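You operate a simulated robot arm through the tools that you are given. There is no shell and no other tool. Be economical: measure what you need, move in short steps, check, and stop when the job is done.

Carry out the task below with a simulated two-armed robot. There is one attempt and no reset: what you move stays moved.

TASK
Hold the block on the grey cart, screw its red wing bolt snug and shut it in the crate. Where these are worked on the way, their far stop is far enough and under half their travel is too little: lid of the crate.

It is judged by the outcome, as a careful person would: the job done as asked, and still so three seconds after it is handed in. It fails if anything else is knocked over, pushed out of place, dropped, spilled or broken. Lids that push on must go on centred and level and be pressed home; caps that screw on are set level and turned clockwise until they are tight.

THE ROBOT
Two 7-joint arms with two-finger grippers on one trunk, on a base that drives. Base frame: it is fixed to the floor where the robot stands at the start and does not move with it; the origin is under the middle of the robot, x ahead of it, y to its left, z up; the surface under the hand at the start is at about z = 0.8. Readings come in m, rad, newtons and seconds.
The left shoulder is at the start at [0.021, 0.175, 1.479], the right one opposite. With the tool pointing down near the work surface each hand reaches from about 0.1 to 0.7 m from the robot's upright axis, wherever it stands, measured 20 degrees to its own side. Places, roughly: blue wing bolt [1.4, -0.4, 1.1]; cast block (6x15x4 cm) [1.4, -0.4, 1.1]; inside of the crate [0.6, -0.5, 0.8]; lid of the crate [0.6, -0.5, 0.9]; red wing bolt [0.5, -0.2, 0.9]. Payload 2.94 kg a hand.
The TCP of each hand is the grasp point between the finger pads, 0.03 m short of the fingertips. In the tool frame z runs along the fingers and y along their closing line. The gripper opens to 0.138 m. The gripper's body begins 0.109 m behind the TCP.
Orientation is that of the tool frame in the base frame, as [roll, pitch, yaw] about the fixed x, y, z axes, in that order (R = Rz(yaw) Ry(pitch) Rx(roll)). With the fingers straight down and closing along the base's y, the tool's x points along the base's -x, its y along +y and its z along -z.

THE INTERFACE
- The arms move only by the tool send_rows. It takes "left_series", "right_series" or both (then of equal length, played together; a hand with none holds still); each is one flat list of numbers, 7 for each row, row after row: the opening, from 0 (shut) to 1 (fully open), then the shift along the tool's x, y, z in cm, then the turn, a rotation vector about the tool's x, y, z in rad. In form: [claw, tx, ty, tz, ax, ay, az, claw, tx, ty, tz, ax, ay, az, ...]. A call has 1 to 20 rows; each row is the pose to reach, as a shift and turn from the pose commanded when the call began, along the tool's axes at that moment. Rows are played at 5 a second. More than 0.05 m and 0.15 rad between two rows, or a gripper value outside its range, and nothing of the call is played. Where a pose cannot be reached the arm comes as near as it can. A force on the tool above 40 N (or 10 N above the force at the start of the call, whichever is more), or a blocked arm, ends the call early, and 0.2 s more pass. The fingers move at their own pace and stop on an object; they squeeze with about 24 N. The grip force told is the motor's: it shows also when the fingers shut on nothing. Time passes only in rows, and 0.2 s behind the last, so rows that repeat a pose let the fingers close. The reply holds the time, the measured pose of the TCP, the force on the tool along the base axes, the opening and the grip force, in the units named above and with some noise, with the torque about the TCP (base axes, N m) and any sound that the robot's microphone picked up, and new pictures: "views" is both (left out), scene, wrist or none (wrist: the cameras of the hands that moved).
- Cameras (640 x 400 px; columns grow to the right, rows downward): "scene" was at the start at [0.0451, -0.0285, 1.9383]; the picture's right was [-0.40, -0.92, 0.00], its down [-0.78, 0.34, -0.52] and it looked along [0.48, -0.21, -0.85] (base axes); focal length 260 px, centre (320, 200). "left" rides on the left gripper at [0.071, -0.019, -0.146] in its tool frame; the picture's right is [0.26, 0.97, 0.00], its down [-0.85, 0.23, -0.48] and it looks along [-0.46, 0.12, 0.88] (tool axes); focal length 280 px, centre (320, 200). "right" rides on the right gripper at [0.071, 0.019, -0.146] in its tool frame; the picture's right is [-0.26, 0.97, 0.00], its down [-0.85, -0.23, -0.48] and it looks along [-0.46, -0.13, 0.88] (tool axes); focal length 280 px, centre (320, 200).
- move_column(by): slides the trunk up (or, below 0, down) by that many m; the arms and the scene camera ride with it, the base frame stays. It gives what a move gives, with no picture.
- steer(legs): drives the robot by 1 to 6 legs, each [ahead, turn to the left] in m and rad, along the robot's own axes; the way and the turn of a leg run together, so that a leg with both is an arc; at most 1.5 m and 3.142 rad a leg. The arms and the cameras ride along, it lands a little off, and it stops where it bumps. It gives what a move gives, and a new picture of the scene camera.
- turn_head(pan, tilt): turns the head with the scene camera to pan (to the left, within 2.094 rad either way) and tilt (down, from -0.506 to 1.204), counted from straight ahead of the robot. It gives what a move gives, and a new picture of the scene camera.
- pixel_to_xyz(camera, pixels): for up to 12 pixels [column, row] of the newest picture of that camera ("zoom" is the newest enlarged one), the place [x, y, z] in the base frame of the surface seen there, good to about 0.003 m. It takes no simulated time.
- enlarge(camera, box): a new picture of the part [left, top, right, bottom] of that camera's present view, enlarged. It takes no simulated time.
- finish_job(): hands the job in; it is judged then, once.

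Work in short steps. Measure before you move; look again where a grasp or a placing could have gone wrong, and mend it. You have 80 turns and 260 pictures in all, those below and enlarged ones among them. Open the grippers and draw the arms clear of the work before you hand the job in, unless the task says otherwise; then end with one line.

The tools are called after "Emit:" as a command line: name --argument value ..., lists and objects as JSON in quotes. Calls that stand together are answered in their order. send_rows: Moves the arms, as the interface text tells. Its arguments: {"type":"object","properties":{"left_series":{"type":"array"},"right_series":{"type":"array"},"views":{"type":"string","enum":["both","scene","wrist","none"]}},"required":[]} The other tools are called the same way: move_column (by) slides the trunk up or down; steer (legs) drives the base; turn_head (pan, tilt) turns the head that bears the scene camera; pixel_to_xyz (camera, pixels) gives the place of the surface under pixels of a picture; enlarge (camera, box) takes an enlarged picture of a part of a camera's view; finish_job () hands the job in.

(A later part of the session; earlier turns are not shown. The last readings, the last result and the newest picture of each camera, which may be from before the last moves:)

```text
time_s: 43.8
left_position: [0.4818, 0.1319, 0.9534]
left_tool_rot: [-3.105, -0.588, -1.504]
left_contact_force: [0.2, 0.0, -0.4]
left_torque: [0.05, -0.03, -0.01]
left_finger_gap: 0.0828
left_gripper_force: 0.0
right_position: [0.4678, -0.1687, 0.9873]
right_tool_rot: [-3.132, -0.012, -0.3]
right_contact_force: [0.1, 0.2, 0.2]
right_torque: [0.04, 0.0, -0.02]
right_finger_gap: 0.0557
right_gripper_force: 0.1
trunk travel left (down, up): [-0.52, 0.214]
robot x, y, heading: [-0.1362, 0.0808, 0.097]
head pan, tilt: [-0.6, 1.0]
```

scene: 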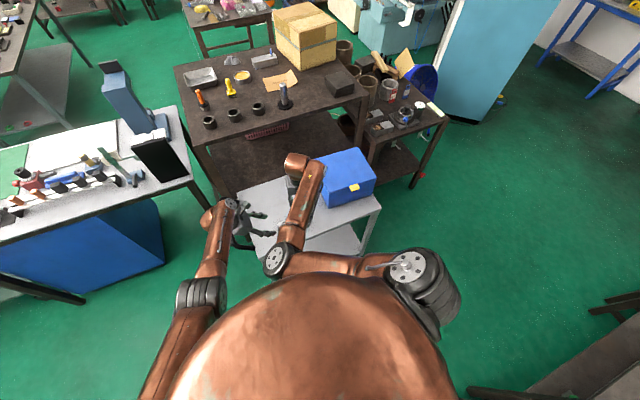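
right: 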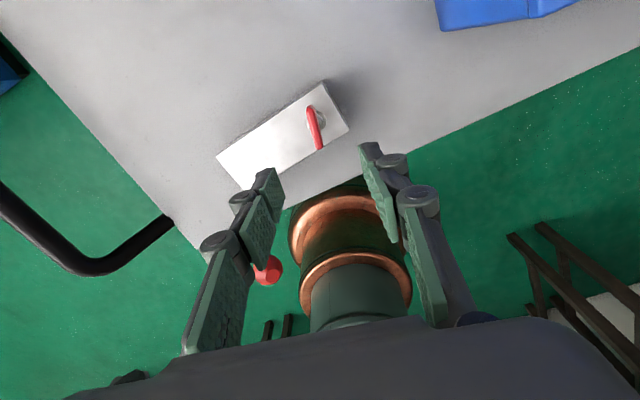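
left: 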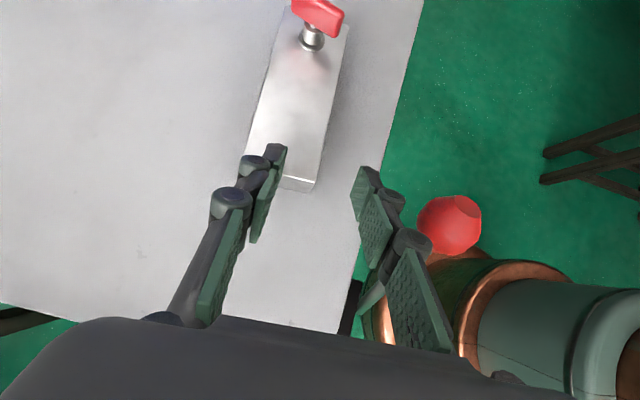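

The left arm was nudged by something, probably a touch between the two arms. I look before going on.

Emit:
turn_head --pan -0.4 --tilt 0.9

Emit:
enlarge --camera "scene" --box '[120, 120, 440, 320]'

Emit:
enlarge --camera "left" --box '[0, 0, 640, 400]'

```text
time_s: 44.5
left_position: [0.4827, 0.1303, 0.9557]
left_tool_rot: [-3.105, -0.593, -1.504]
left_contact_force: [0.0, 0.4, 0.0]
left_torque: [-0.01, -0.01, -0.01]
left_finger_gap: 0.0828
left_gripper_force: 0.0
right_position: [0.4675, -0.1682, 0.9865]
right_tool_rot: [-3.134, -0.011, -0.3]
right_contact_force: [0.0, -0.8, 0.7]
right_torque: [0.02, 0.03, -0.01]
right_finger_gap: 0.0553
right_gripper_force: 0.1
trunk travel left (down, up): [-0.52, 0.214]
robot x, y, heading: [-0.1319, 0.0795, 0.094]
head pan, tilt: [-0.4, 0.901]
```

scene: 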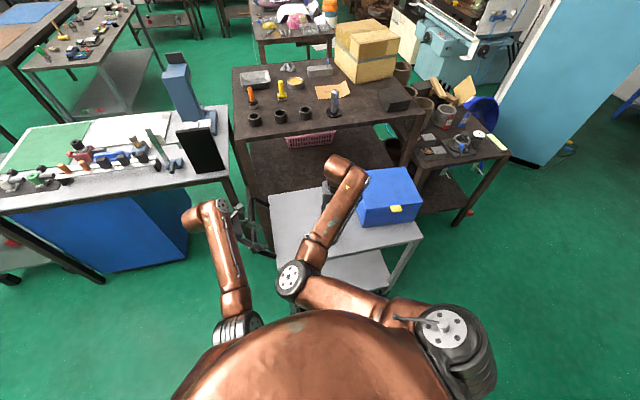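

```text
2.00 times, centred on (280, 220) of scene
```

zoom: 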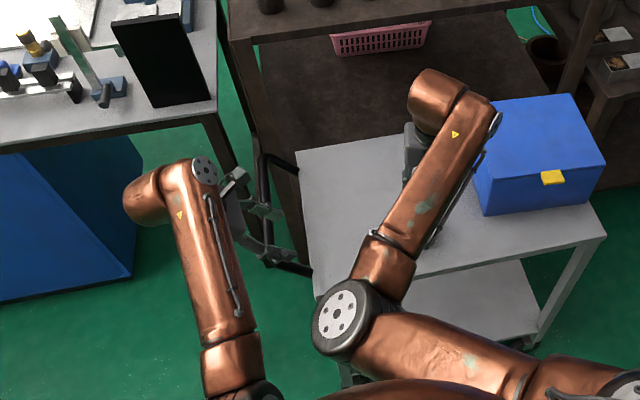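

```text
1.00 times, centred on (320, 200) of left (not enlarged: the box is as wide or as high as the picture)
```

zoom: 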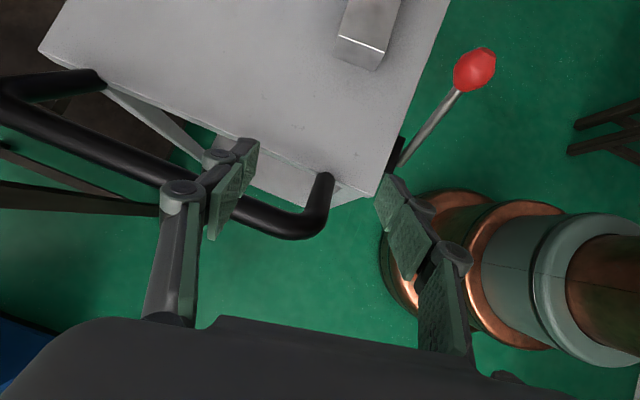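

The way is clear now. I send the left hand back to the pre-grasp pose and correct its tilt.

Emit:
send_rows --left_series '[0.6, 2.1, 0.4, 1.8, -0.019, 0.027, 0.014, 0.6, 4.3, 0.8, 4.2, -0.037, 0.054, 0.028, 0.6, 6.4, 1.2, 7.3, -0.055, 0.08, 0.041, 0.6, 8.6, 1.6, 10.4, -0.074, 0.107, 0.055, 0.6, 8.6, 1.6, 10.4, -0.074, 0.107, 0.055]' --views "both"

```text
time_s: 45.9
left_position: [0.4879, -0.0025, 0.9299]
left_tool_rot: [-3.108, -0.702, -1.596]
left_contact_force: [0.4, 0.3, -0.2]
left_torque: [0.0, -0.03, 0.02]
left_finger_gap: 0.083
left_gripper_force: 0.1
right_position: [0.4682, -0.1689, 0.9868]
right_tool_rot: [-3.132, -0.014, -0.3]
right_contact_force: [-0.5, -0.2, -0.2]
right_torque: [-0.02, 0.03, 0.01]
right_finger_gap: 0.0552
right_gripper_force: 0.2
trunk travel left (down, up): [-0.52, 0.214]
robot x, y, heading: [-0.1353, 0.0829, 0.095]
head pan, tilt: [-0.4, 0.901]
stopped in row 5 (left hand): the arm was blocked; the commanded pose is now the measured one
```

scene: 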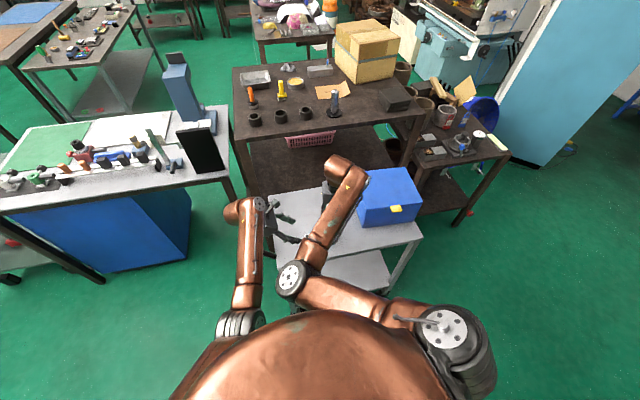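
left: 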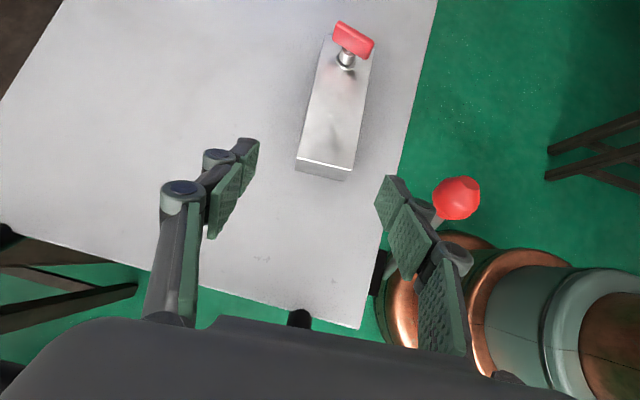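

Stopped just short again, so I measure where the left forearm and right elbow are in relation to each other.

Emit:
pixel_to_xyz --camera "scene" --pixels '[[262, 240], [250, 260], [262, 275], [276, 278], [292, 281], [300, 262], [310, 245], [245, 300], [262, 315], [270, 225]]'

Emit:
enlarge --camera "scene" --box '[200, 180, 360, 340]'

```text
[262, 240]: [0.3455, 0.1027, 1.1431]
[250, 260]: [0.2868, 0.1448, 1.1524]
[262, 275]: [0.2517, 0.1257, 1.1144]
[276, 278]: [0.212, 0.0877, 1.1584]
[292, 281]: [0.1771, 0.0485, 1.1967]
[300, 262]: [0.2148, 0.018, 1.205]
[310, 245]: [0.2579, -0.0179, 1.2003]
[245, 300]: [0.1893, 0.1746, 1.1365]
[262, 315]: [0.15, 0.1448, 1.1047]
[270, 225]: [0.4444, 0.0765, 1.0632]
```

```text
2.50 times, centred on (280, 260) of scene
```

zoom: 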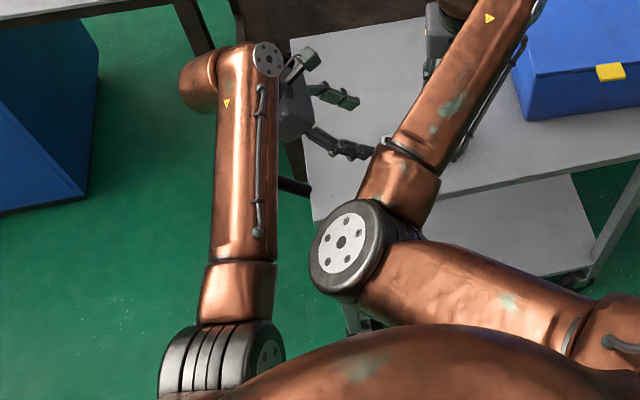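

There is still a small gap between the right elbow and the left forearm. I try continuing the slide-in directly from here in small steps.

Emit:
send_rows --left_series '[0.6, 0, 0.5, 1.5, -0.01, 0, -0.01, 0.6, 0.1, 0.8, 3.5, -0.02, 0, -0.015, 0.6, 0.1, 0.8, 5.5, -0.03, 0, -0.02, 0.6, 0.1, 0.8, 7.5, -0.03, 0, -0.02, 0.6, 0.1, 0.8, 9.5, -0.03, 0, -0.02, 0.6, 0.1, 0.8, 11.3, -0.03, 0, -0.02, 0.6, 0.1, 0.8, 11.3, -0.03, 0, -0.02]' --views "both"

```text
time_s: 47.5
left_position: [0.4787, -0.0828, 0.8464]
left_tool_rot: [3.127, -0.711, -1.572]
left_contact_force: [0.3, -0.3, -0.3]
left_torque: [0.03, -0.04, 0.01]
left_finger_gap: 0.0826
left_gripper_force: 0.1
right_position: [0.4682, -0.1682, 0.9883]
right_tool_rot: [-3.132, -0.012, -0.301]
right_contact_force: [-0.6, -0.3, 1.2]
right_torque: [0.0, 0.0, 0.02]
right_finger_gap: 0.0552
right_gripper_force: 0.1
trunk travel left (down, up): [-0.52, 0.214]
robot x, y, heading: [-0.1364, 0.0832, 0.094]
head pan, tilt: [-0.4, 0.901]
```

scene: 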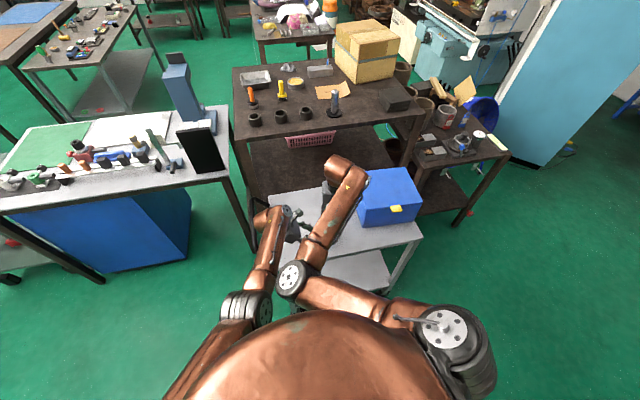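
left: 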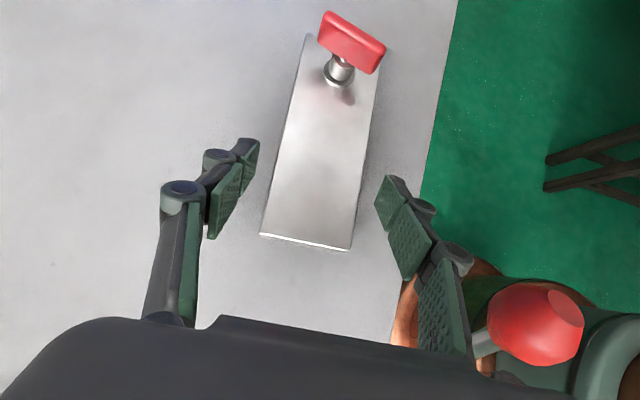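

The left hand is now around the block at (0.479,-0.083,0.846). I lower it a little and close.

Emit:
send_rows --left_series '[0.6, -0.7, 0, 0.1, 0, 0, 0, 0.6, -1.4, 0, 0.2, 0, 0, 0, 0.35, -1.4, 0, 0.2, 0, 0, 0, 0.35, -1.4, 0, 0.2, 0, 0, 0, 0.35, -1.4, 0, 0.2, 0, 0, 0, 0.35, -1.4, 0, 0.2, 0, 0, 0]' --views "wrist"

Emit:
enlarge --camera "right" --box '[210, 70, 370, 170]'

Emit:
pixel_to_xyz --camera "zoom" --pixels '[[405, 160], [425, 250], [440, 305], [450, 180]]'

```text
time_s: 48.9
left_position: [0.4779, -0.0732, 0.835]
left_tool_rot: [3.126, -0.706, -1.57]
left_contact_force: [2.4, -0.1, 1.4]
left_torque: [-0.32, -0.18, 0.36]
left_finger_gap: 0.0547
left_gripper_force: 23.8
right_position: [0.4678, -0.1691, 0.986]
right_tool_rot: [-3.131, -0.01, -0.3]
right_contact_force: [-0.6, 0.5, 0.4]
right_torque: [0.0, 0.02, 0.01]
right_finger_gap: 0.0551
right_gripper_force: 0.0
trunk travel left (down, up): [-0.52, 0.214]
robot x, y, heading: [-0.1348, 0.0818, 0.097]
head pan, tilt: [-0.4, 0.901]
```

left: 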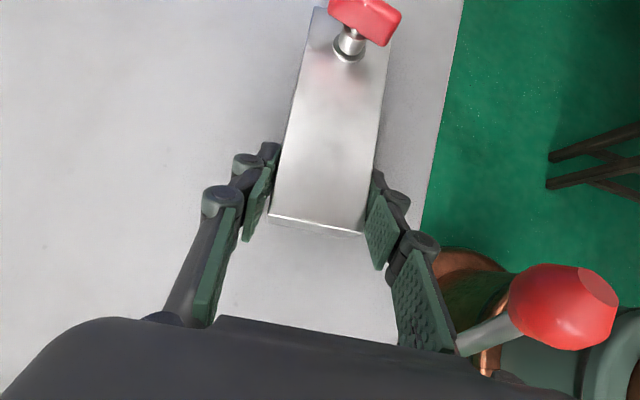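

```text
4.00 times, centred on (290, 120) of right
```

zoom: 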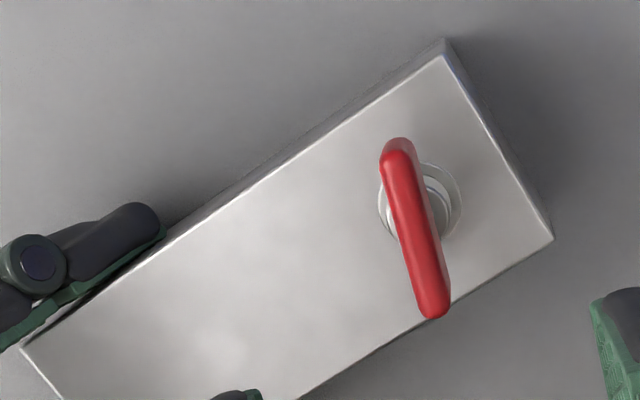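

```text
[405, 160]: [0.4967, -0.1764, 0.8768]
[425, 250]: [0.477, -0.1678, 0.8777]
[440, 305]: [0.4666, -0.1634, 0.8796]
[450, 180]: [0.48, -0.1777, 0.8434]
```

Wing centre (0.480,-0.1685), top z 0.881, yaw ≈-0.3. I lower the right hand onto it (fingertips about 5 mm above the block) and close.

Emit:
send_rows --right_series '[0.4, 0.6, -0.2, 1, 0, 0, 0, 0.4, 1.1, -0.3, 3, 0, 0, 0, 0.4, 1.1, -0.3, 5, 0, 0, 0, 0.4, 1.1, -0.3, 7, 0, 0, 0, 0.4, 1.1, -0.3, 9, 0, 0, 0, 0.4, 1.1, -0.3, 10.9, 0, 0, 0, 0.4, 1.1, -0.3, 10.9, 0, 0, 0]' --views "both"

```text
time_s: 50.5
left_position: [0.4773, -0.0725, 0.8345]
left_tool_rot: [3.126, -0.706, -1.572]
left_contact_force: [3.5, -0.1, 4.1]
left_torque: [-0.1, -0.13, 0.27]
left_finger_gap: 0.0544
left_gripper_force: 24.0
right_position: [0.4803, -0.1663, 0.8766]
right_tool_rot: [-3.132, -0.012, -0.3]
right_contact_force: [-0.1, 0.0, -0.3]
right_torque: [-0.04, -0.02, -0.02]
right_finger_gap: 0.0554
right_gripper_force: 0.1
trunk travel left (down, up): [-0.52, 0.214]
robot x, y, heading: [-0.1292, 0.0849, 0.092]
head pan, tilt: [-0.4, 0.901]
```

scene: 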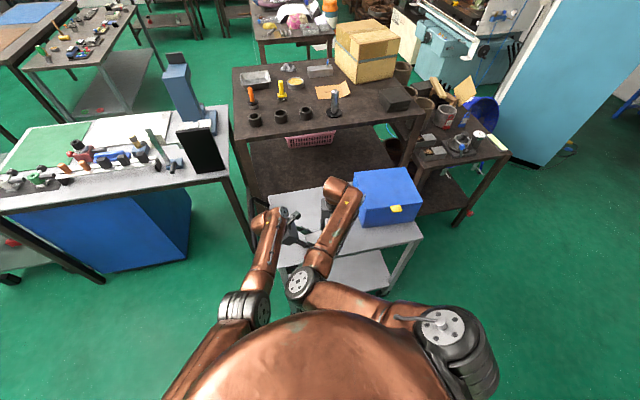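
right: 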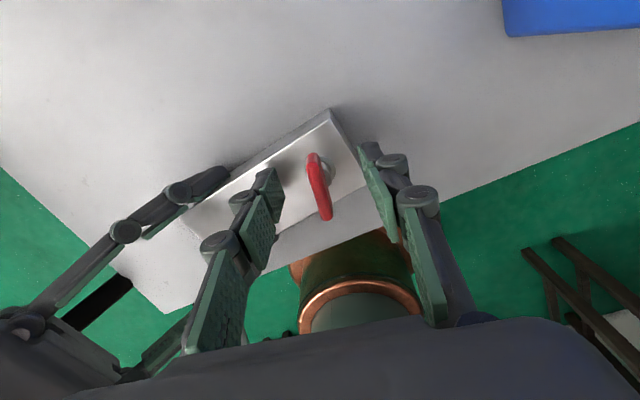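

The fingers straddle the wing. I close on it.

Emit:
send_rows --right_series '[0.2, 0, 0.2, 0, 0, 0, 0, 0.0, 0, 0.2, 0, 0, 0, 0, 0.0, 0, 0.2, 0, 0, 0, 0, 0.0, 0, 0.2, 0, 0, 0, 0, 0.0, 0, 0.2, 0, 0, 0, 0]' --views "wrist"

```text
time_s: 51.7
left_position: [0.4785, -0.073, 0.8348]
left_tool_rot: [3.125, -0.709, -1.571]
left_contact_force: [1.5, -5.6, 3.3]
left_torque: [0.31, -0.11, 0.09]
left_finger_gap: 0.0548
left_gripper_force: 24.0
right_position: [0.4792, -0.169, 0.8771]
right_tool_rot: [-3.131, -0.01, -0.296]
right_contact_force: [-0.4, 9.1, 0.1]
right_torque: [0.21, -0.08, -0.02]
right_finger_gap: 0.0159
right_gripper_force: 24.0
trunk travel left (down, up): [-0.52, 0.214]
robot x, y, heading: [-0.1372, 0.0875, 0.091]
head pan, tilt: [-0.4, 0.901]
```

right: 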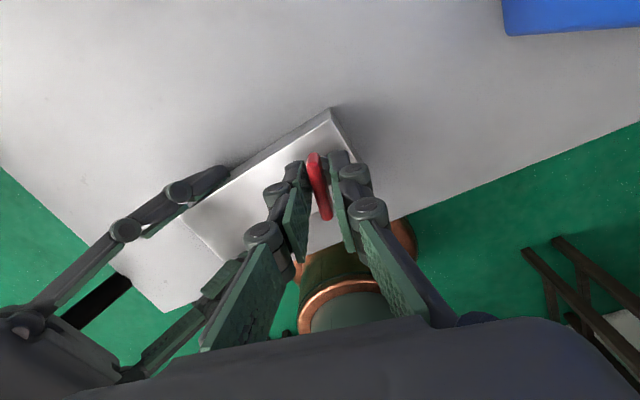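

Gripped (gap 0.016, 24 N) with a 9 N side load; I ease 2 mm towards +y and turn clockwise (+tool z) by 1 rad.

Emit:
send_rows --right_series '[0, 0, -0.2, 0, 0, 0, 0, 0, 0, -0.2, 0, 0, 0, 0.14, 0, 0, -0.2, 0, 0, 0, 0.28, 0, 0, -0.2, 0, 0, 0, 0.42, 0, 0, -0.2, 0, 0, 0, 0.56, 0, 0, -0.2, 0, 0, 0, 0.7, 0, 0, -0.2, 0, 0, 0, 0.85, 0, 0, -0.2, 0, 0, 0, 1.0]' --views "both"

```text
time_s: 53.5
left_position: [0.478, -0.0719, 0.8339]
left_tool_rot: [3.128, -0.707, -1.573]
left_contact_force: [9.0, -1.3, 1.2]
left_torque: [-0.35, 0.11, 0.77]
left_finger_gap: 0.0546
left_gripper_force: 23.7
right_position: [0.4798, -0.1685, 0.8771]
right_tool_rot: [-3.13, 0.003, -1.304]
right_contact_force: [-12.2, -1.9, -0.5]
right_torque: [-0.39, 0.25, 0.08]
right_finger_gap: 0.0154
right_gripper_force: 23.9
trunk travel left (down, up): [-0.52, 0.214]
robot x, y, heading: [-0.1329, 0.0853, 0.091]
head pan, tilt: [-0.4, 0.901]
```

scene: 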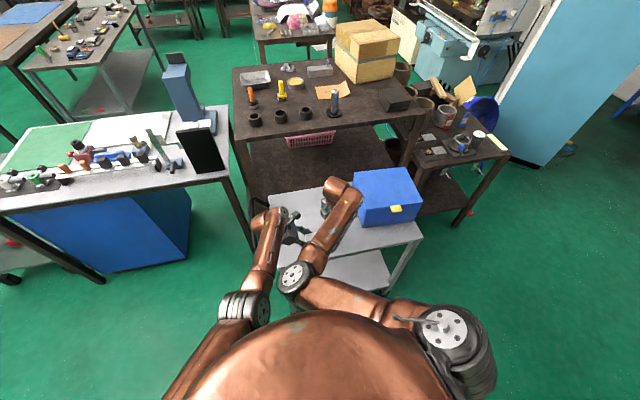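
right: 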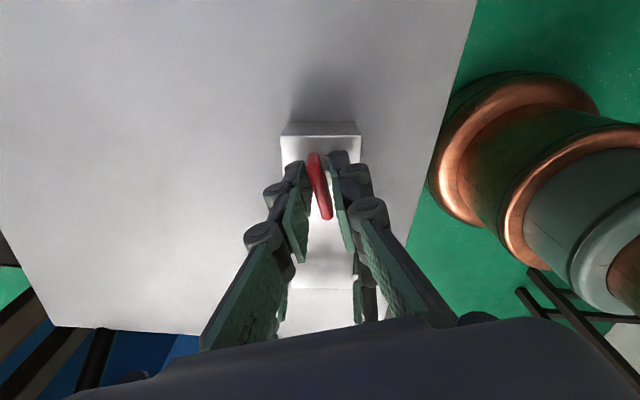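

The wing turned 1 rad with the hand. I relieve the side load by 1.5 mm and turn another 1.5 rad.

Emit:
send_rows --right_series '[0, 0, 0.15, 0, 0, 0, 0.14, 0, 0, 0.15, 0, 0, 0, 0.28, 0, 0, 0.15, 0, 0, 0, 0.42, 0, 0, 0.15, 0, 0, 0, 0.56, 0, 0, 0.15, 0, 0, 0, 0.7, 0, 0, 0.15, 0, 0, 0, 0.84, 0, 0, 0.15, 0, 0, 0, 0.98, 0, 0, 0.15, 0, 0, 0, 1.12, 0, 0, 0.15, 0, 0, 0, 1.26, 0, 0, 0.15, 0, 0, 0, 1.4, 0, 0, 0.15, 0, 0, 0, 1.5]' --views "wrist"

```text
time_s: 55.9
left_position: [0.4779, -0.0725, 0.8341]
left_tool_rot: [3.127, -0.706, -1.573]
left_contact_force: [17.2, 1.0, 1.2]
left_torque: [0.42, -0.28, 1.53]
left_finger_gap: 0.0552
left_gripper_force: 24.2
right_position: [0.4789, -0.1675, 0.8777]
right_tool_rot: [3.139, 0.012, -2.801]
right_contact_force: [-18.8, 0.9, 3.5]
right_torque: [-0.12, 0.86, 0.02]
right_finger_gap: 0.0153
right_gripper_force: 24.0
trunk travel left (down, up): [-0.52, 0.214]
robot x, y, heading: [-0.1281, 0.0855, 0.091]
head pan, tilt: [-0.4, 0.901]
```

right: 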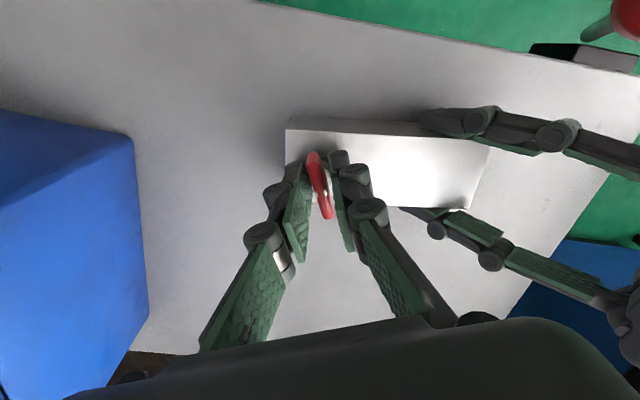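

2.5 rad turned in all and there is no resistance yet. I open, lift 3 cm, and rotate back counter-clockwise for another grip.

Emit:
send_rows --right_series '[0.5, 0, 0, 0, 0, 0, 0, 0.5, 0, 0, 0, 0, 0, 0, 0.5, 0, 0, -1.5, 0, 0, -0.15, 0.5, 0, 0, -3, 0, 0, -0.3, 0.5, 0, 0, -3, 0, 0, -0.45, 0.5, 0, 0, -3, 0, 0, -0.6, 0.5, 0, 0, -3, 0, 0, -0.75, 0.5, 0, 0, -3, 0, 0, -0.9, 0.5, 0, 0, -3, 0, 0, -1.05, 0.5, 0, 0, -3, 0, 0, -1.2, 0.5, 0, 0, -3, 0, 0, -1.35, 0.5, 0, 0, -3, 0, 0, -1.5, 0.5, 0, 0, -3, 0, 0, -1.65, 0.5, 0, 0, -3, 0, 0, -1.8, 0.5, 0, 0, -3, 0, 0, -1.95, 0.5, 0, 0, -3, 0, 0, -2.1, 0.5, 0, 0, -3, 0, 0, -2.25, 0.5, 0, 0, -3, 0, 0, -2.4, 0.5, 0, 0, -3, 0, 0, -2.55, 0.5, 0, 0, -3, 0, 0, -2.7]' --views "wrist"

Emit:
enlarge --camera "right" --box '[240, 100, 400, 200]'

```text
time_s: 60.1
left_position: [0.4779, -0.0726, 0.8352]
left_tool_rot: [3.124, -0.707, -1.572]
left_contact_force: [-3.3, -0.8, 0.0]
left_torque: [0.15, -0.01, -0.03]
left_finger_gap: 0.0543
left_gripper_force: 23.7
right_position: [0.4771, -0.1683, 0.9074]
right_tool_rot: [-3.136, -0.012, -0.099]
right_contact_force: [-1.0, -0.2, -0.6]
right_torque: [0.0, 0.02, -0.02]
right_finger_gap: 0.0692
right_gripper_force: 0.0
trunk travel left (down, up): [-0.52, 0.214]
robot x, y, heading: [-0.1355, 0.0828, 0.092]
head pan, tilt: [-0.4, 0.901]
```

right: 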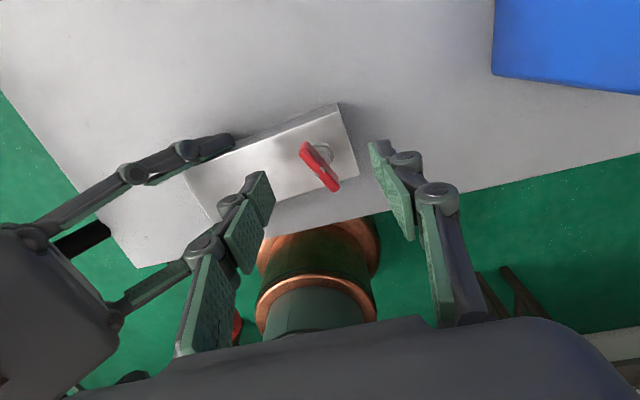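

```text
4.00 times, centred on (320, 150) of right
```

zoom: 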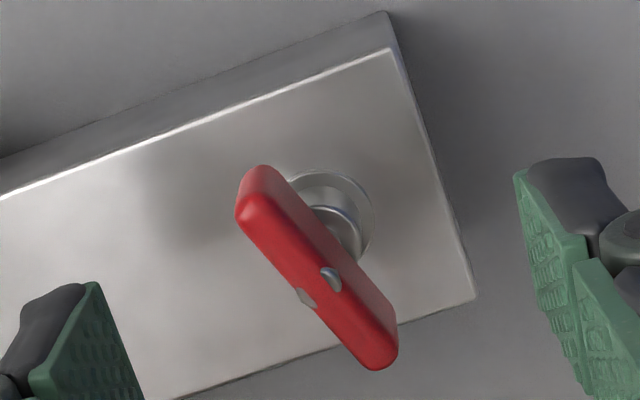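

I measure the wing again for its height and direction.

Emit:
pixel_to_xyz --camera "zoom" --pixels '[[255, 180], [300, 240], [330, 280], [380, 350], [335, 205], [370, 330]]'

```text
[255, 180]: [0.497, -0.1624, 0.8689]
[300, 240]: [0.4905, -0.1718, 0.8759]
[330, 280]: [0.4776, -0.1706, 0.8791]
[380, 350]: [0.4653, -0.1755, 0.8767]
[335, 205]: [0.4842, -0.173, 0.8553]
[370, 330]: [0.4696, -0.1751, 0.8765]
```

The wing is at (0.481,-0.169), yaw ≈+0.36, top 0.879. I align to it, descend and grip.

Emit:
send_rows --right_series '[0.5, 0.1, 0, 0, 0, 0, -0.15, 0.5, 0.2, 0, 0, 0, 0, -0.3, 0.5, 0.3, 0.1, 0, 0, 0, -0.45, 0.5, 0.3, 0.1, 1.6, 0, 0, -0.45, 0.5, 0.3, 0.1, 3.2, 0, 0, -0.45, 0.3, 0.3, 0.1, 3.2, 0, 0, -0.45, 0, 0.3, 0.1, 3.2, 0, 0, -0.45, 0, 0.3, 0.1, 3.2, 0, 0, -0.45, 0, 0.3, 0.1, 3.2, 0, 0, -0.45, 0, 0.3, 0.1, 3.2, 0, 0, -0.45]' --views "wrist"

```text
time_s: 62.3
left_position: [0.4787, -0.0735, 0.8346]
left_tool_rot: [3.125, -0.708, -1.572]
left_contact_force: [6.5, -11.6, -0.7]
left_torque: [0.35, 0.03, 0.6]
left_finger_gap: 0.0547
left_gripper_force: 24.2
right_position: [0.4816, -0.167, 0.8742]
right_tool_rot: [-3.136, -0.014, 0.353]
right_contact_force: [-6.8, 13.0, 1.7]
right_torque: [0.43, 0.18, 0.01]
right_finger_gap: 0.0154
right_gripper_force: 23.5
trunk travel left (down, up): [-0.52, 0.214]
robot x, y, heading: [-0.1377, 0.0841, 0.096]
head pan, tilt: [-0.4, 0.901]
```

right: 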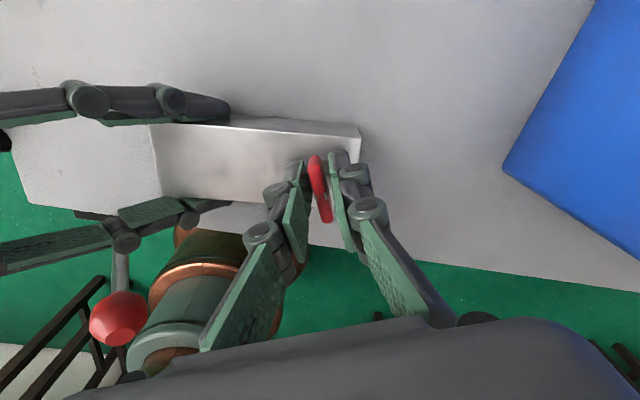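

Gripped. I relieve the side load and turn clockwise by 2.85 rad.

Emit:
send_rows --right_series '[0, 0, -0.2, 0, 0, 0, 0.0, 0, 0, -0.2, 0, 0, 0, 0.15, 0, 0, -0.2, 0, 0, 0, 0.3, 0, 0, -0.2, 0, 0, 0, 0.45, 0, 0, -0.2, 0, 0, 0, 0.6, 0, 0, -0.2, 0, 0, 0, 0.75, 0, 0, -0.2, 0, 0, 0, 0.9, 0, 0, -0.2, 0, 0, 0, 1.05, 0, 0, -0.2, 0, 0, 0, 1.2, 0, 0, -0.2, 0, 0, 0, 1.35, 0, 0, -0.2, 0, 0, 0, 1.5, 0, 0, -0.2, 0, 0, 0, 1.65, 0, 0, -0.2, 0, 0, 0, 1.8, 0, 0, -0.2, 0, 0, 0, 1.95, 0, 0, -0.2, 0, 0, 0, 2.1, 0, 0, -0.2, 0, 0, 0, 2.25, 0, 0, -0.2, 0, 0, 0, 2.4, 0, 0, -0.2, 0, 0, 0, 2.55, 0, 0, -0.2, 0, 0, 0, 2.7, 0, 0, -0.2, 0, 0, 0, 2.85]' --views "wrist"

```text
time_s: 66.5
left_position: [0.4771, -0.0735, 0.8332]
left_tool_rot: [3.121, -0.708, -1.572]
left_contact_force: [9.0, 2.8, -3.2]
left_torque: [0.21, 0.03, 0.87]
left_finger_gap: 0.0614
left_gripper_force: 23.6
right_position: [0.4816, -0.1663, 0.8752]
right_tool_rot: [3.141, 0.015, -2.498]
right_contact_force: [-11.4, -2.4, 4.6]
right_torque: [-0.02, 0.27, 0.15]
right_finger_gap: 0.0
right_gripper_force: 23.8
trunk travel left (down, up): [-0.52, 0.214]
robot x, y, heading: [-0.1313, 0.0855, 0.093]
head pan, tilt: [-0.4, 0.901]
```

right: 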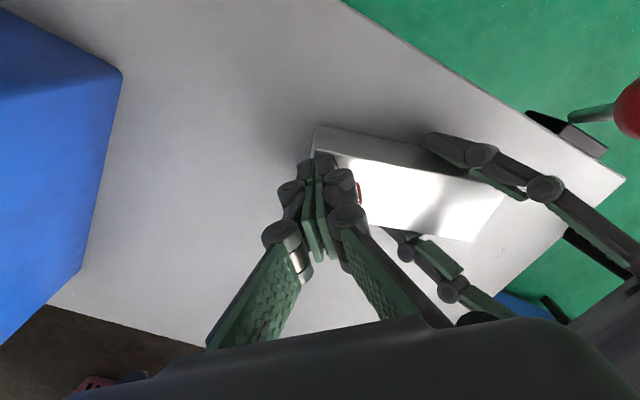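

The right fingers slipped off the wing (gap 0) and the left gap widened, so the block may have shifted or the bolt became tight. I open, lift and look.

Emit:
send_rows --right_series '[0.3, 0, 0, 0, 0, 0, 0, 0.5, 0, 0, 0, 0, 0, 0, 0.5, 0, 0, 0, 0, 0, 0, 0.5, 0, 0, -2, 0, 0, 0, 0.5, 0, 0, -5, 0, 0, 0, 0.5, 0, 0, -8, 0, 0, 0, 0.5, 0, 0, -8, 0, 0, 0]' --views "wrist"

Emit:
enlarge --camera "right" --box '[240, 60, 480, 210]'

Emit:
enlarge --camera "left" --box '[200, 0, 500, 250]'

```text
time_s: 68.1
left_position: [0.477, -0.0727, 0.8328]
left_tool_rot: [3.123, -0.706, -1.57]
left_contact_force: [-1.7, -0.8, -2.8]
left_torque: [0.4, -0.08, 0.05]
left_finger_gap: 0.0541
left_gripper_force: 24.1
right_position: [0.4797, -0.1685, 0.9559]
right_tool_rot: [-3.137, 0.013, -2.499]
right_contact_force: [-0.2, -0.7, 0.3]
right_torque: [0.01, 0.01, -0.04]
right_finger_gap: 0.069
right_gripper_force: 0.1
trunk travel left (down, up): [-0.52, 0.214]
robot x, y, heading: [-0.1328, 0.0835, 0.091]
head pan, tilt: [-0.4, 0.901]
```

right: 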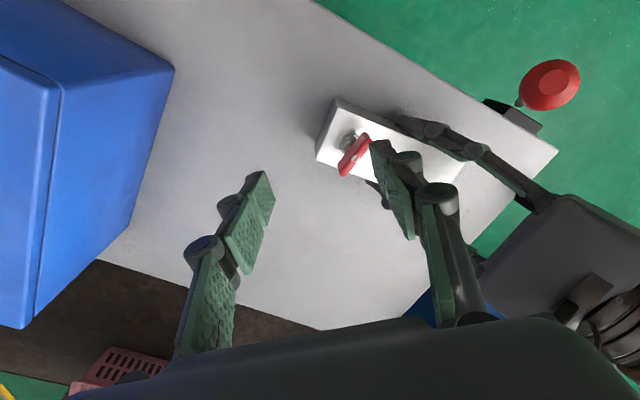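

```text
2.67 times, centred on (360, 135) of right
```

zoom: 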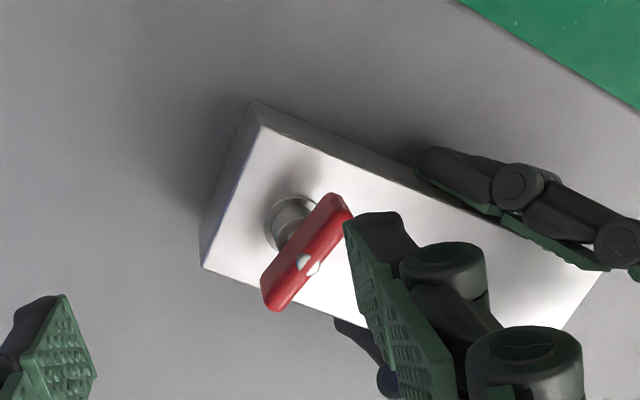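

```text
1.60 times, centred on (350, 125) of left
```

zoom: 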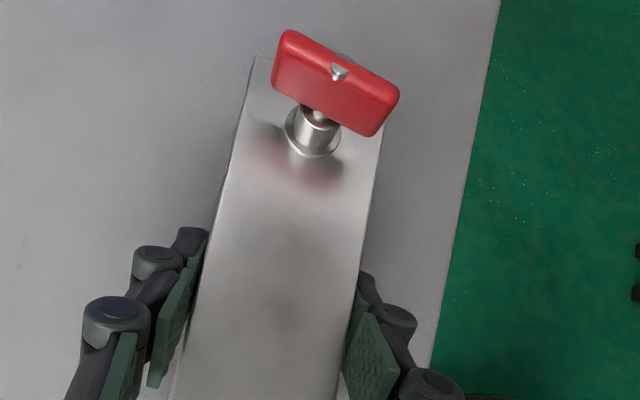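

The block looks straight again (gap 0.054). I measure the wing and block corners.

Emit:
pixel_to_xyz --camera "left" --pixels '[[332, 35], [382, 62], [446, 62], [379, 22], [376, 68], [381, 92], [361, 38], [310, 150], [437, 82]]'

Emit:
pixel_to_xyz --camera "right" --pixels '[[367, 138], [342, 172], [355, 156], [349, 141], [338, 100], [316, 160], [462, 166]]'

```text
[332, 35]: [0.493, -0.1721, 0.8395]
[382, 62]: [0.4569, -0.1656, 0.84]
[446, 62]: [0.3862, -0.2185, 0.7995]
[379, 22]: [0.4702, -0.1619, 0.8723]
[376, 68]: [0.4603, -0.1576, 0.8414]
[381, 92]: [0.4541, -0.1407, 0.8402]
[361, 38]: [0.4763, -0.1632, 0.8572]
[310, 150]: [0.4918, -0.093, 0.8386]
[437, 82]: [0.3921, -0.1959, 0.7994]
```

```text
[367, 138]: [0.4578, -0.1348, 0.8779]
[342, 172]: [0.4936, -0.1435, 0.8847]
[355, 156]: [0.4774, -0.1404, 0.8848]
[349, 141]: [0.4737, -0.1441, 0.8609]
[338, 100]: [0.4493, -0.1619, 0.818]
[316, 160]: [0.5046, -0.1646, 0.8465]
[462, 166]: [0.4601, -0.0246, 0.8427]
```

The block slid about 28 mm towards the left hand (wing now at about (0.476,-0.139), yaw ≈-0.24), so the wing probably turned 0.6 rad and then resisted. I rotate back and centre over it for another grip with a torque check.

Emit:
send_rows --right_series '[0.4, -0.5, 0.8, 0, 0, 0, -0.15, 0.4, -1.0, 1.6, 0, 0, 0, -0.3, 0.4, -1.5, 2.5, 0, 0, 0, -0.45, 0.4, -1.5, 2.5, 0, 0, 0, -0.6, 0.4, -1.5, 2.5, 0, 0, 0, -0.75, 0.4, -1.5, 2.5, 0, 0, 0, -0.9, 0.4, -1.5, 2.5, 0, 0, 0, -1.05, 0.4, -1.5, 2.5, 0, 0, 0, -1.2, 0.4, -1.5, 2.5, 0, 0, 0, -1.35, 0.4, -1.5, 2.5, 0, 0, 0, -1.5, 0.4, -1.5, 2.5, 0, 0, 0, -1.65, 0.4, -1.5, 2.5, 0, 0, 0, -1.8, 0.4, -1.5, 2.5, 0, 0, 0, -1.95, 0.4, -1.5, 2.5, 0, 0, 0, -2.1, 0.4, -1.5, 2.5, 0, 0, 0, -2.26, 0.4, -1.5, 2.5, 0, 0, 0, -2.26]' --views "wrist"

Emit:
enlarge --camera "right" --box '[240, 80, 400, 180]'

Emit:
pixel_to_xyz --camera "zoom" --pixels '[[200, 160], [260, 160], [320, 140], [320, 200], [320, 260], [380, 200]]'

```text
refused: row 15 steps farther than a row can; nothing moved
```

```text
4.00 times, centred on (320, 130) of right
```

zoom: 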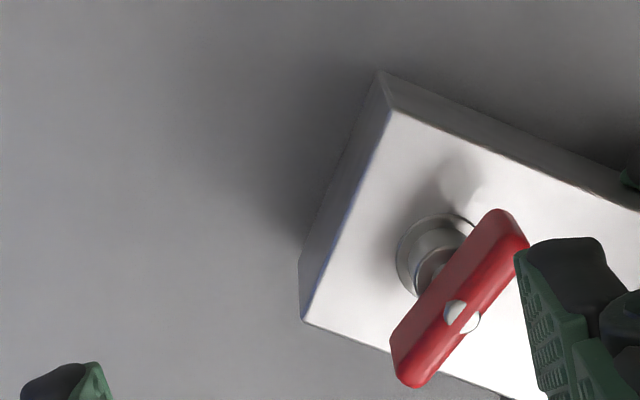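

```text
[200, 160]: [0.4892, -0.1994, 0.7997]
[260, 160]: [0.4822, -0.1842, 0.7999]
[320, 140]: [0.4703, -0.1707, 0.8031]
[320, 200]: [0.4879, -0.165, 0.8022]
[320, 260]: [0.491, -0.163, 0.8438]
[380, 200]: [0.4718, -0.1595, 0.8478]
```

One row step was too large; I resend it with 0.15 rad steps.

Emit:
send_rows --right_series '[0.4, -0.5, 0.8, 0, 0, 0, -0.15, 0.4, -1.0, 1.6, 0, 0, 0, -0.3, 0.4, -1.5, 2.5, 0, 0, 0, -0.45, 0.4, -1.5, 2.5, 0, 0, 0, -0.6, 0.4, -1.5, 2.5, 0, 0, 0, -0.75, 0.4, -1.5, 2.5, 0, 0, 0, -0.9, 0.4, -1.5, 2.5, 0, 0, 0, -1.05, 0.4, -1.5, 2.5, 0, 0, 0, -1.2, 0.4, -1.5, 2.5, 0, 0, 0, -1.35, 0.4, -1.5, 2.5, 0, 0, 0, -1.5, 0.4, -1.5, 2.5, 0, 0, 0, -1.65, 0.4, -1.5, 2.5, 0, 0, 0, -1.8, 0.4, -1.5, 2.5, 0, 0, 0, -1.95, 0.4, -1.5, 2.5, 0, 0, 0, -2.1, 0.4, -1.5, 2.5, 0, 0, 0, -2.24, 0.4, -1.5, 2.5, 0, 0, 0, -2.26]' --views "wrist"

Emit:
enlarge --camera "right" --box '[240, 80, 400, 180]'

Emit:
enlarge --camera "left" --box '[260, 0, 460, 125]'

```text
time_s: 71.5
left_position: [0.4785, -0.0724, 0.8339]
left_tool_rot: [3.126, -0.708, -1.571]
left_contact_force: [-0.8, -0.2, -8.1]
left_torque: [0.2, -0.02, 0.0]
left_finger_gap: 0.0547
left_gripper_force: 23.9
right_position: [0.4763, -0.139, 0.9541]
right_tool_rot: [-3.137, -0.01, -0.238]
right_contact_force: [-0.2, -0.1, 0.4]
right_torque: [0.04, -0.01, 0.02]
right_finger_gap: 0.0554
right_gripper_force: 0.0
trunk travel left (down, up): [-0.52, 0.214]
robot x, y, heading: [-0.1336, 0.0794, 0.093]
head pan, tilt: [-0.4, 0.901]
```

right: 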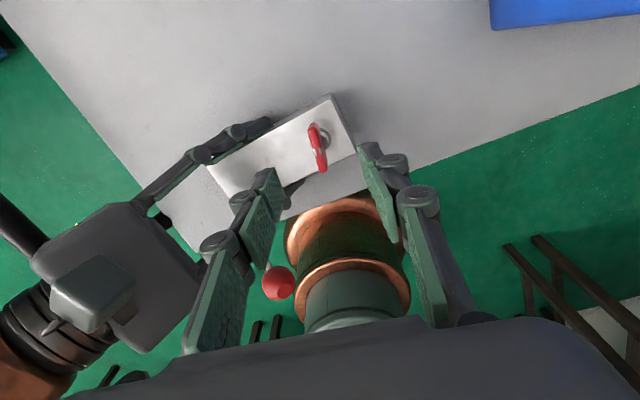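

```text
4.00 times, centred on (320, 130) of right
```

zoom: 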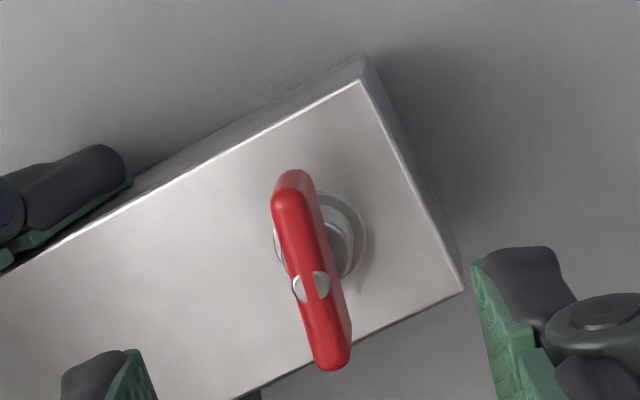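

```text
3.20 times, centred on (360, 62) of left
```

zoom: 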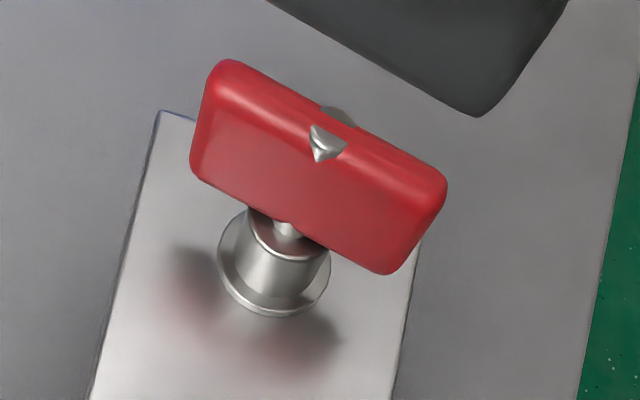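

I measure the wing's height relative to the block from both close views.

Emit:
pixel_to_xyz --camera "zoom" --pixels '[[225, 75], [300, 115], [420, 175], [330, 150], [210, 170], [370, 260], [285, 230], [280, 270], [275, 300], [150, 300], [350, 360], [338, 115]]'

Emit:
pixel_to_xyz --camera "right" --pixels '[[312, 128], [315, 135], [318, 150], [321, 165], [280, 150], [340, 150], [320, 110]]'

```text
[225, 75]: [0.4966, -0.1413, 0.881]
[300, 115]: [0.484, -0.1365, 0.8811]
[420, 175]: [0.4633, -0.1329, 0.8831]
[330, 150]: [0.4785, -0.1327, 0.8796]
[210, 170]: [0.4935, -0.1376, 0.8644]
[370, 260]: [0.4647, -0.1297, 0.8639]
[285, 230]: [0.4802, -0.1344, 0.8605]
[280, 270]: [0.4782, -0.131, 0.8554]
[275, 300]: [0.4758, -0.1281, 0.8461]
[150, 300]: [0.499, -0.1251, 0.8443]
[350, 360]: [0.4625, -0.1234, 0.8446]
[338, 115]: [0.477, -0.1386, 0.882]
```

```text
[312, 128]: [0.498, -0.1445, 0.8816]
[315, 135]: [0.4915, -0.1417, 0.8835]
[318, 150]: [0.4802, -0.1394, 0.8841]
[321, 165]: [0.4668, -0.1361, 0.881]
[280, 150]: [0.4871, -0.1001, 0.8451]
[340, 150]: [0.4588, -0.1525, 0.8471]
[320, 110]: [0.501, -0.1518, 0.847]
```

The wing bottom is about 18 mm above the block with a boss beneath it. I centre on (0.481,-0.139), grip, and turn 0.45 rad to read the resistance.

Emit:
send_rows --right_series '[0.4, 0.5, -0.1, 0, 0, 0, 0, 0.4, 0.5, -0.1, 2.5, 0, 0, 0.015, 0.4, 0.5, -0.1, 5, 0, 0, 0.015, 0.4, 0.5, -0.1, 7.6, 0, 0, 0.015, 0.2, 0.5, -0.1, 7.6, 0, 0, 0.015, 0.0, 0.5, -0.1, 7.6, 0, 0, 0.015, 0.0, 0.5, -0.1, 7.6, 0, 0, 0.015, 0.0, 0.5, -0.1, 7.6, 0, 0, 0.015, 0.0, 0.5, -0.1, 7.6, 0, 0, 0.015]' --views "none"

Emit:
send_rows --right_series '[0, 0, 0, 0, 0, 0, 0.1, 0, 0, 0, 0, 0, 0, 0.2, 0, 0, 0, 0, 0, 0, 0.3, 0, 0, 0, 0, 0, 0, 0.4]' --views "wrist"

```text
time_s: 73.5
left_position: [0.4779, -0.0741, 0.8336]
left_tool_rot: [3.122, -0.708, -1.572]
left_contact_force: [-1.5, -12.1, -8.0]
left_torque: [0.46, -0.07, -0.13]
left_finger_gap: 0.0545
left_gripper_force: 23.6
right_position: [0.4851, -0.1429, 0.8799]
right_tool_rot: [-3.134, -0.015, -0.258]
right_contact_force: [2.1, 11.8, 1.4]
right_torque: [0.39, -0.01, -0.16]
right_finger_gap: 0.0156
right_gripper_force: 24.3
trunk travel left (down, up): [-0.52, 0.214]
robot x, y, heading: [-0.132, 0.0819, 0.093]
head pan, tilt: [-0.4, 0.901]
```

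```text
time_s: 74.5
left_position: [0.4795, -0.0732, 0.8357]
left_tool_rot: [3.126, -0.709, -1.572]
left_contact_force: [-2.8, -9.6, 9.3]
left_torque: [-0.52, -0.16, -0.72]
left_finger_gap: 0.055
left_gripper_force: 23.9
right_position: [0.4843, -0.1465, 0.8799]
right_tool_rot: [-3.133, -0.012, -0.664]
right_contact_force: [1.9, 9.8, -17.1]
right_torque: [-0.07, 0.02, 0.53]
right_finger_gap: 0.0185
right_gripper_force: 24.3
trunk travel left (down, up): [-0.52, 0.214]
robot x, y, heading: [-0.1298, 0.0846, 0.095]
head pan, tilt: [-0.4, 0.901]
```

right: 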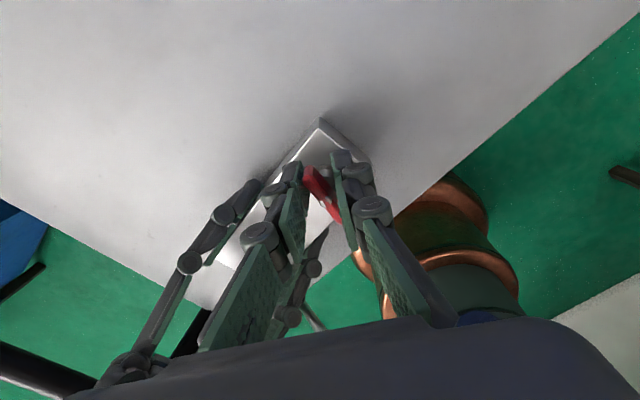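

The wing now resists with about 0.53 N·m and starts to twist inside the fingers, so the bolt is at its tight end. I release, lift and check that it stays put.

Emit:
send_rows --right_series '[0.4, 0, 0, 0, 0, 0, 0.4, 0.4, 0, 0, 0, 0, 0, 0.4, 0.4, 0, 0, 0, 0, 0, 0.4, 0.4, 0, 0, -4, 0, 0, 0.3, 0.4, 0, 0, -8, 0, 0, 0.15, 0.4, 0, 0, -8, 0, 0, 0]' --views "none"

Emit:
enlarge --camera "right" --box '[220, 70, 420, 195]'

Emit:
enlarge --camera "left" --box '[260, 0, 460, 125]'

Emit:
pixel_to_xyz --camera "zoom" --pixels '[[225, 75], [420, 175], [300, 115], [210, 170], [285, 230], [280, 270], [150, 300], [350, 360], [120, 250], [480, 160]]'

```text
refused: row 1 steps farther than a row can; nothing moved
```

```text
3.20 times, centred on (320, 132) of right
```

zoom: 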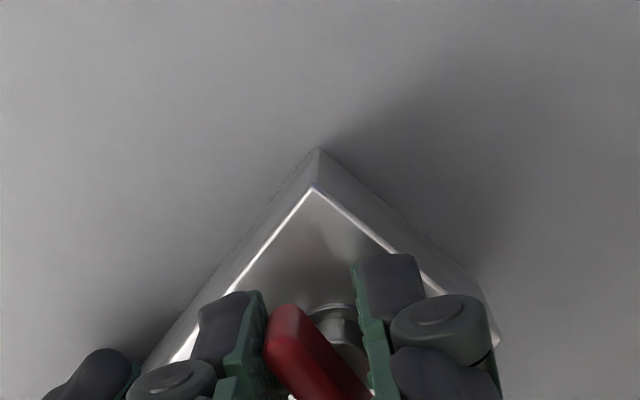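

```text
3.20 times, centred on (360, 62) of left
```

zoom: 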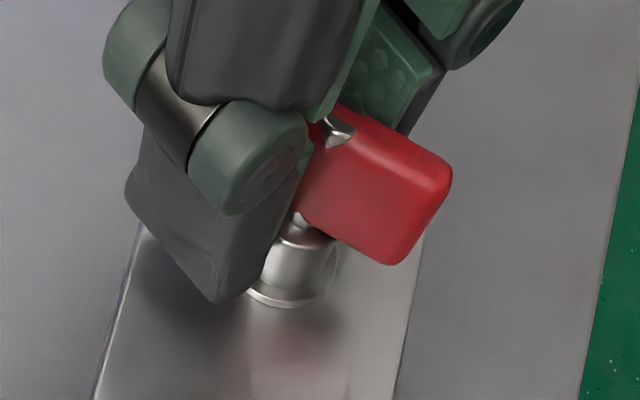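

```text
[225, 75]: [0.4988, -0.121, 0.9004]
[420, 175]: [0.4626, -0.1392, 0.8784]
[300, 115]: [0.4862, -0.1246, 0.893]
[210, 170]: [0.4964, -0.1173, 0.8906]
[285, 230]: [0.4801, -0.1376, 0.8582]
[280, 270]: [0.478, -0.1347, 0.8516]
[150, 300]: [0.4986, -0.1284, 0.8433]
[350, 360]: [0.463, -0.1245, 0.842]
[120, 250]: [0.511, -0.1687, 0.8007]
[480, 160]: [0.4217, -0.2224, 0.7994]
```

I resend the release relative to the present pose.

Emit:
send_rows --right_series '[0.4, 0, 0, 0, 0, 0, 0, 0.4, 0, 0, 0, 0, 0, 0, 0.4, 0, 0, 0, 0, 0, 0, 0.4, 0, 0, -4, 0, 0, -0.1, 0.4, 0, 0, -8, 0, 0, -0.2, 0.4, 0, 0, -8, 0, 0, -0.3]' --views "none"

Emit:
enlarge --camera "left" --box '[260, 0, 460, 125]'

Emit:
pixel_to_xyz --camera "zoom" --pixels '[[225, 75], [420, 175], [300, 115], [210, 160], [285, 225], [280, 260], [150, 300], [350, 360], [380, 250]]'

Emit:
enlarge --camera "right" --box '[220, 70, 420, 195]'

```text
time_s: 75.9
left_position: [0.4786, -0.0731, 0.832]
left_tool_rot: [3.123, -0.706, -1.571]
left_contact_force: [0.2, -0.3, -8.1]
left_torque: [0.23, 0.0, 0.01]
left_finger_gap: 0.0547
left_gripper_force: 23.6
right_position: [0.4835, -0.1382, 0.9586]
right_tool_rot: [-3.132, -0.009, -0.353]
right_contact_force: [-0.1, -0.2, -0.5]
right_torque: [0.0, 0.0, 0.02]
right_finger_gap: 0.0552
right_gripper_force: 0.0
trunk travel left (down, up): [-0.52, 0.214]
robot x, y, heading: [-0.1328, 0.0848, 0.094]
head pan, tilt: [-0.4, 0.901]
```

```text
3.20 times, centred on (360, 62) of left
```

zoom: 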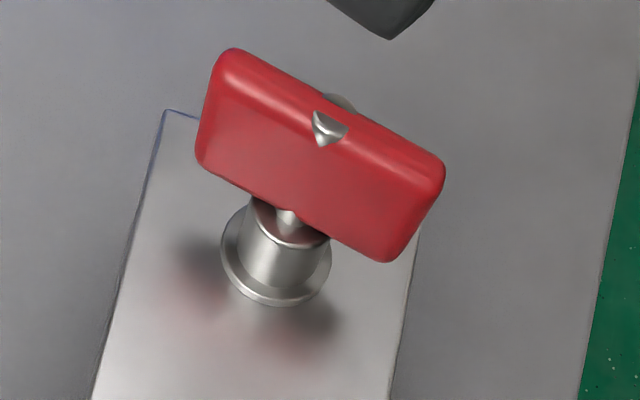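

```text
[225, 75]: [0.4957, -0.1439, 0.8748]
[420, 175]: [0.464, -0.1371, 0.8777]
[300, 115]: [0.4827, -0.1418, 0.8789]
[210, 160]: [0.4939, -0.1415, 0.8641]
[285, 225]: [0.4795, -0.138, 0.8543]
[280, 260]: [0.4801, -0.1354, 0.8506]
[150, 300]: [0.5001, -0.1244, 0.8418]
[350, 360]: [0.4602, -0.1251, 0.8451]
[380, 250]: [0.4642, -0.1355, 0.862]
```

```text
3.20 times, centred on (320, 132) of right
```

zoom: 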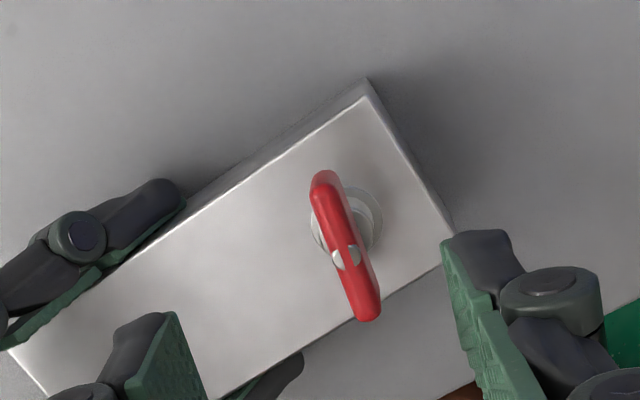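

The bolt is snug: it resists about 0.5 N·m and stays put, with its flange on the block. Now the right hand moves aside, then the left slides the block 6 cm towards the crate, releases it and backs out.

Emit:
send_rows --left_series '[0.35, 0, 0, 0, 0, 0, 0, 0.35, 0, 0, 0, 0, 0, 0, 0.35, 0, 0, 0, 0, 0, 0, 0.35, 0, 0, 0, 0, 0, 0, 0.35, 1.3, 0, 0.9, 0, 0, 0, 0.35, 2.5, 0, 1.8, 0, 0, 0, 0.35, 3.7, 0, 2.7, 0, 0, 0, 0.35, 4.85, 0, 3.6, 0, 0, 0, 0.35, 4.6, 0, 3.7, 0, 0, 0, 0.6, 4.6, 0, 3.7, 0, 0, 0, 0.6, 4.6, 0, 3.7, 0, 0, 0, 0.6, 4.6, 0, 0, 0, 0, 0, 0.6, 4.6, 0, -4, 0, 0, 0, 0.6, 4.6, 0, -8, 0, 0, 0, 0.6, 4.6, 0, -12, 0, 0, 0]' --right_series '[0.4, 0, 2, -4, 0, 0, 0, 0.4, 0, 6, -8, 0, 0, 0, 0.4, 0, 10, -10, 0, 0, 0, 0.4, 0, 14, -10, 0, 0, 0, 0.4, 0, 15, -10, 0, 0, 0, 0.4, 0, 15, -10, 0, 0, 0, 0.4, 0, 15, -10, 0, 0, 0, 0.4, 0, 15, -10, 0, 0, 0, 0.4, 0, 15, -10, 0, 0, 0, 0.4, 0, 15, -10, 0, 0, 0, 0.4, 0, 15, -10, 0, 0, 0, 0.4, 0, 15, -10, 0, 0, 0, 0.4, 0, 15, -10, 0, 0, 0, 0.4, 0, 15, -10, 0, 0, 0, 0.4, 0, 15, -10, 0, 0, 0]' --views "both"

```text
refused: row 2 steps farther than a row can; nothing moved
```

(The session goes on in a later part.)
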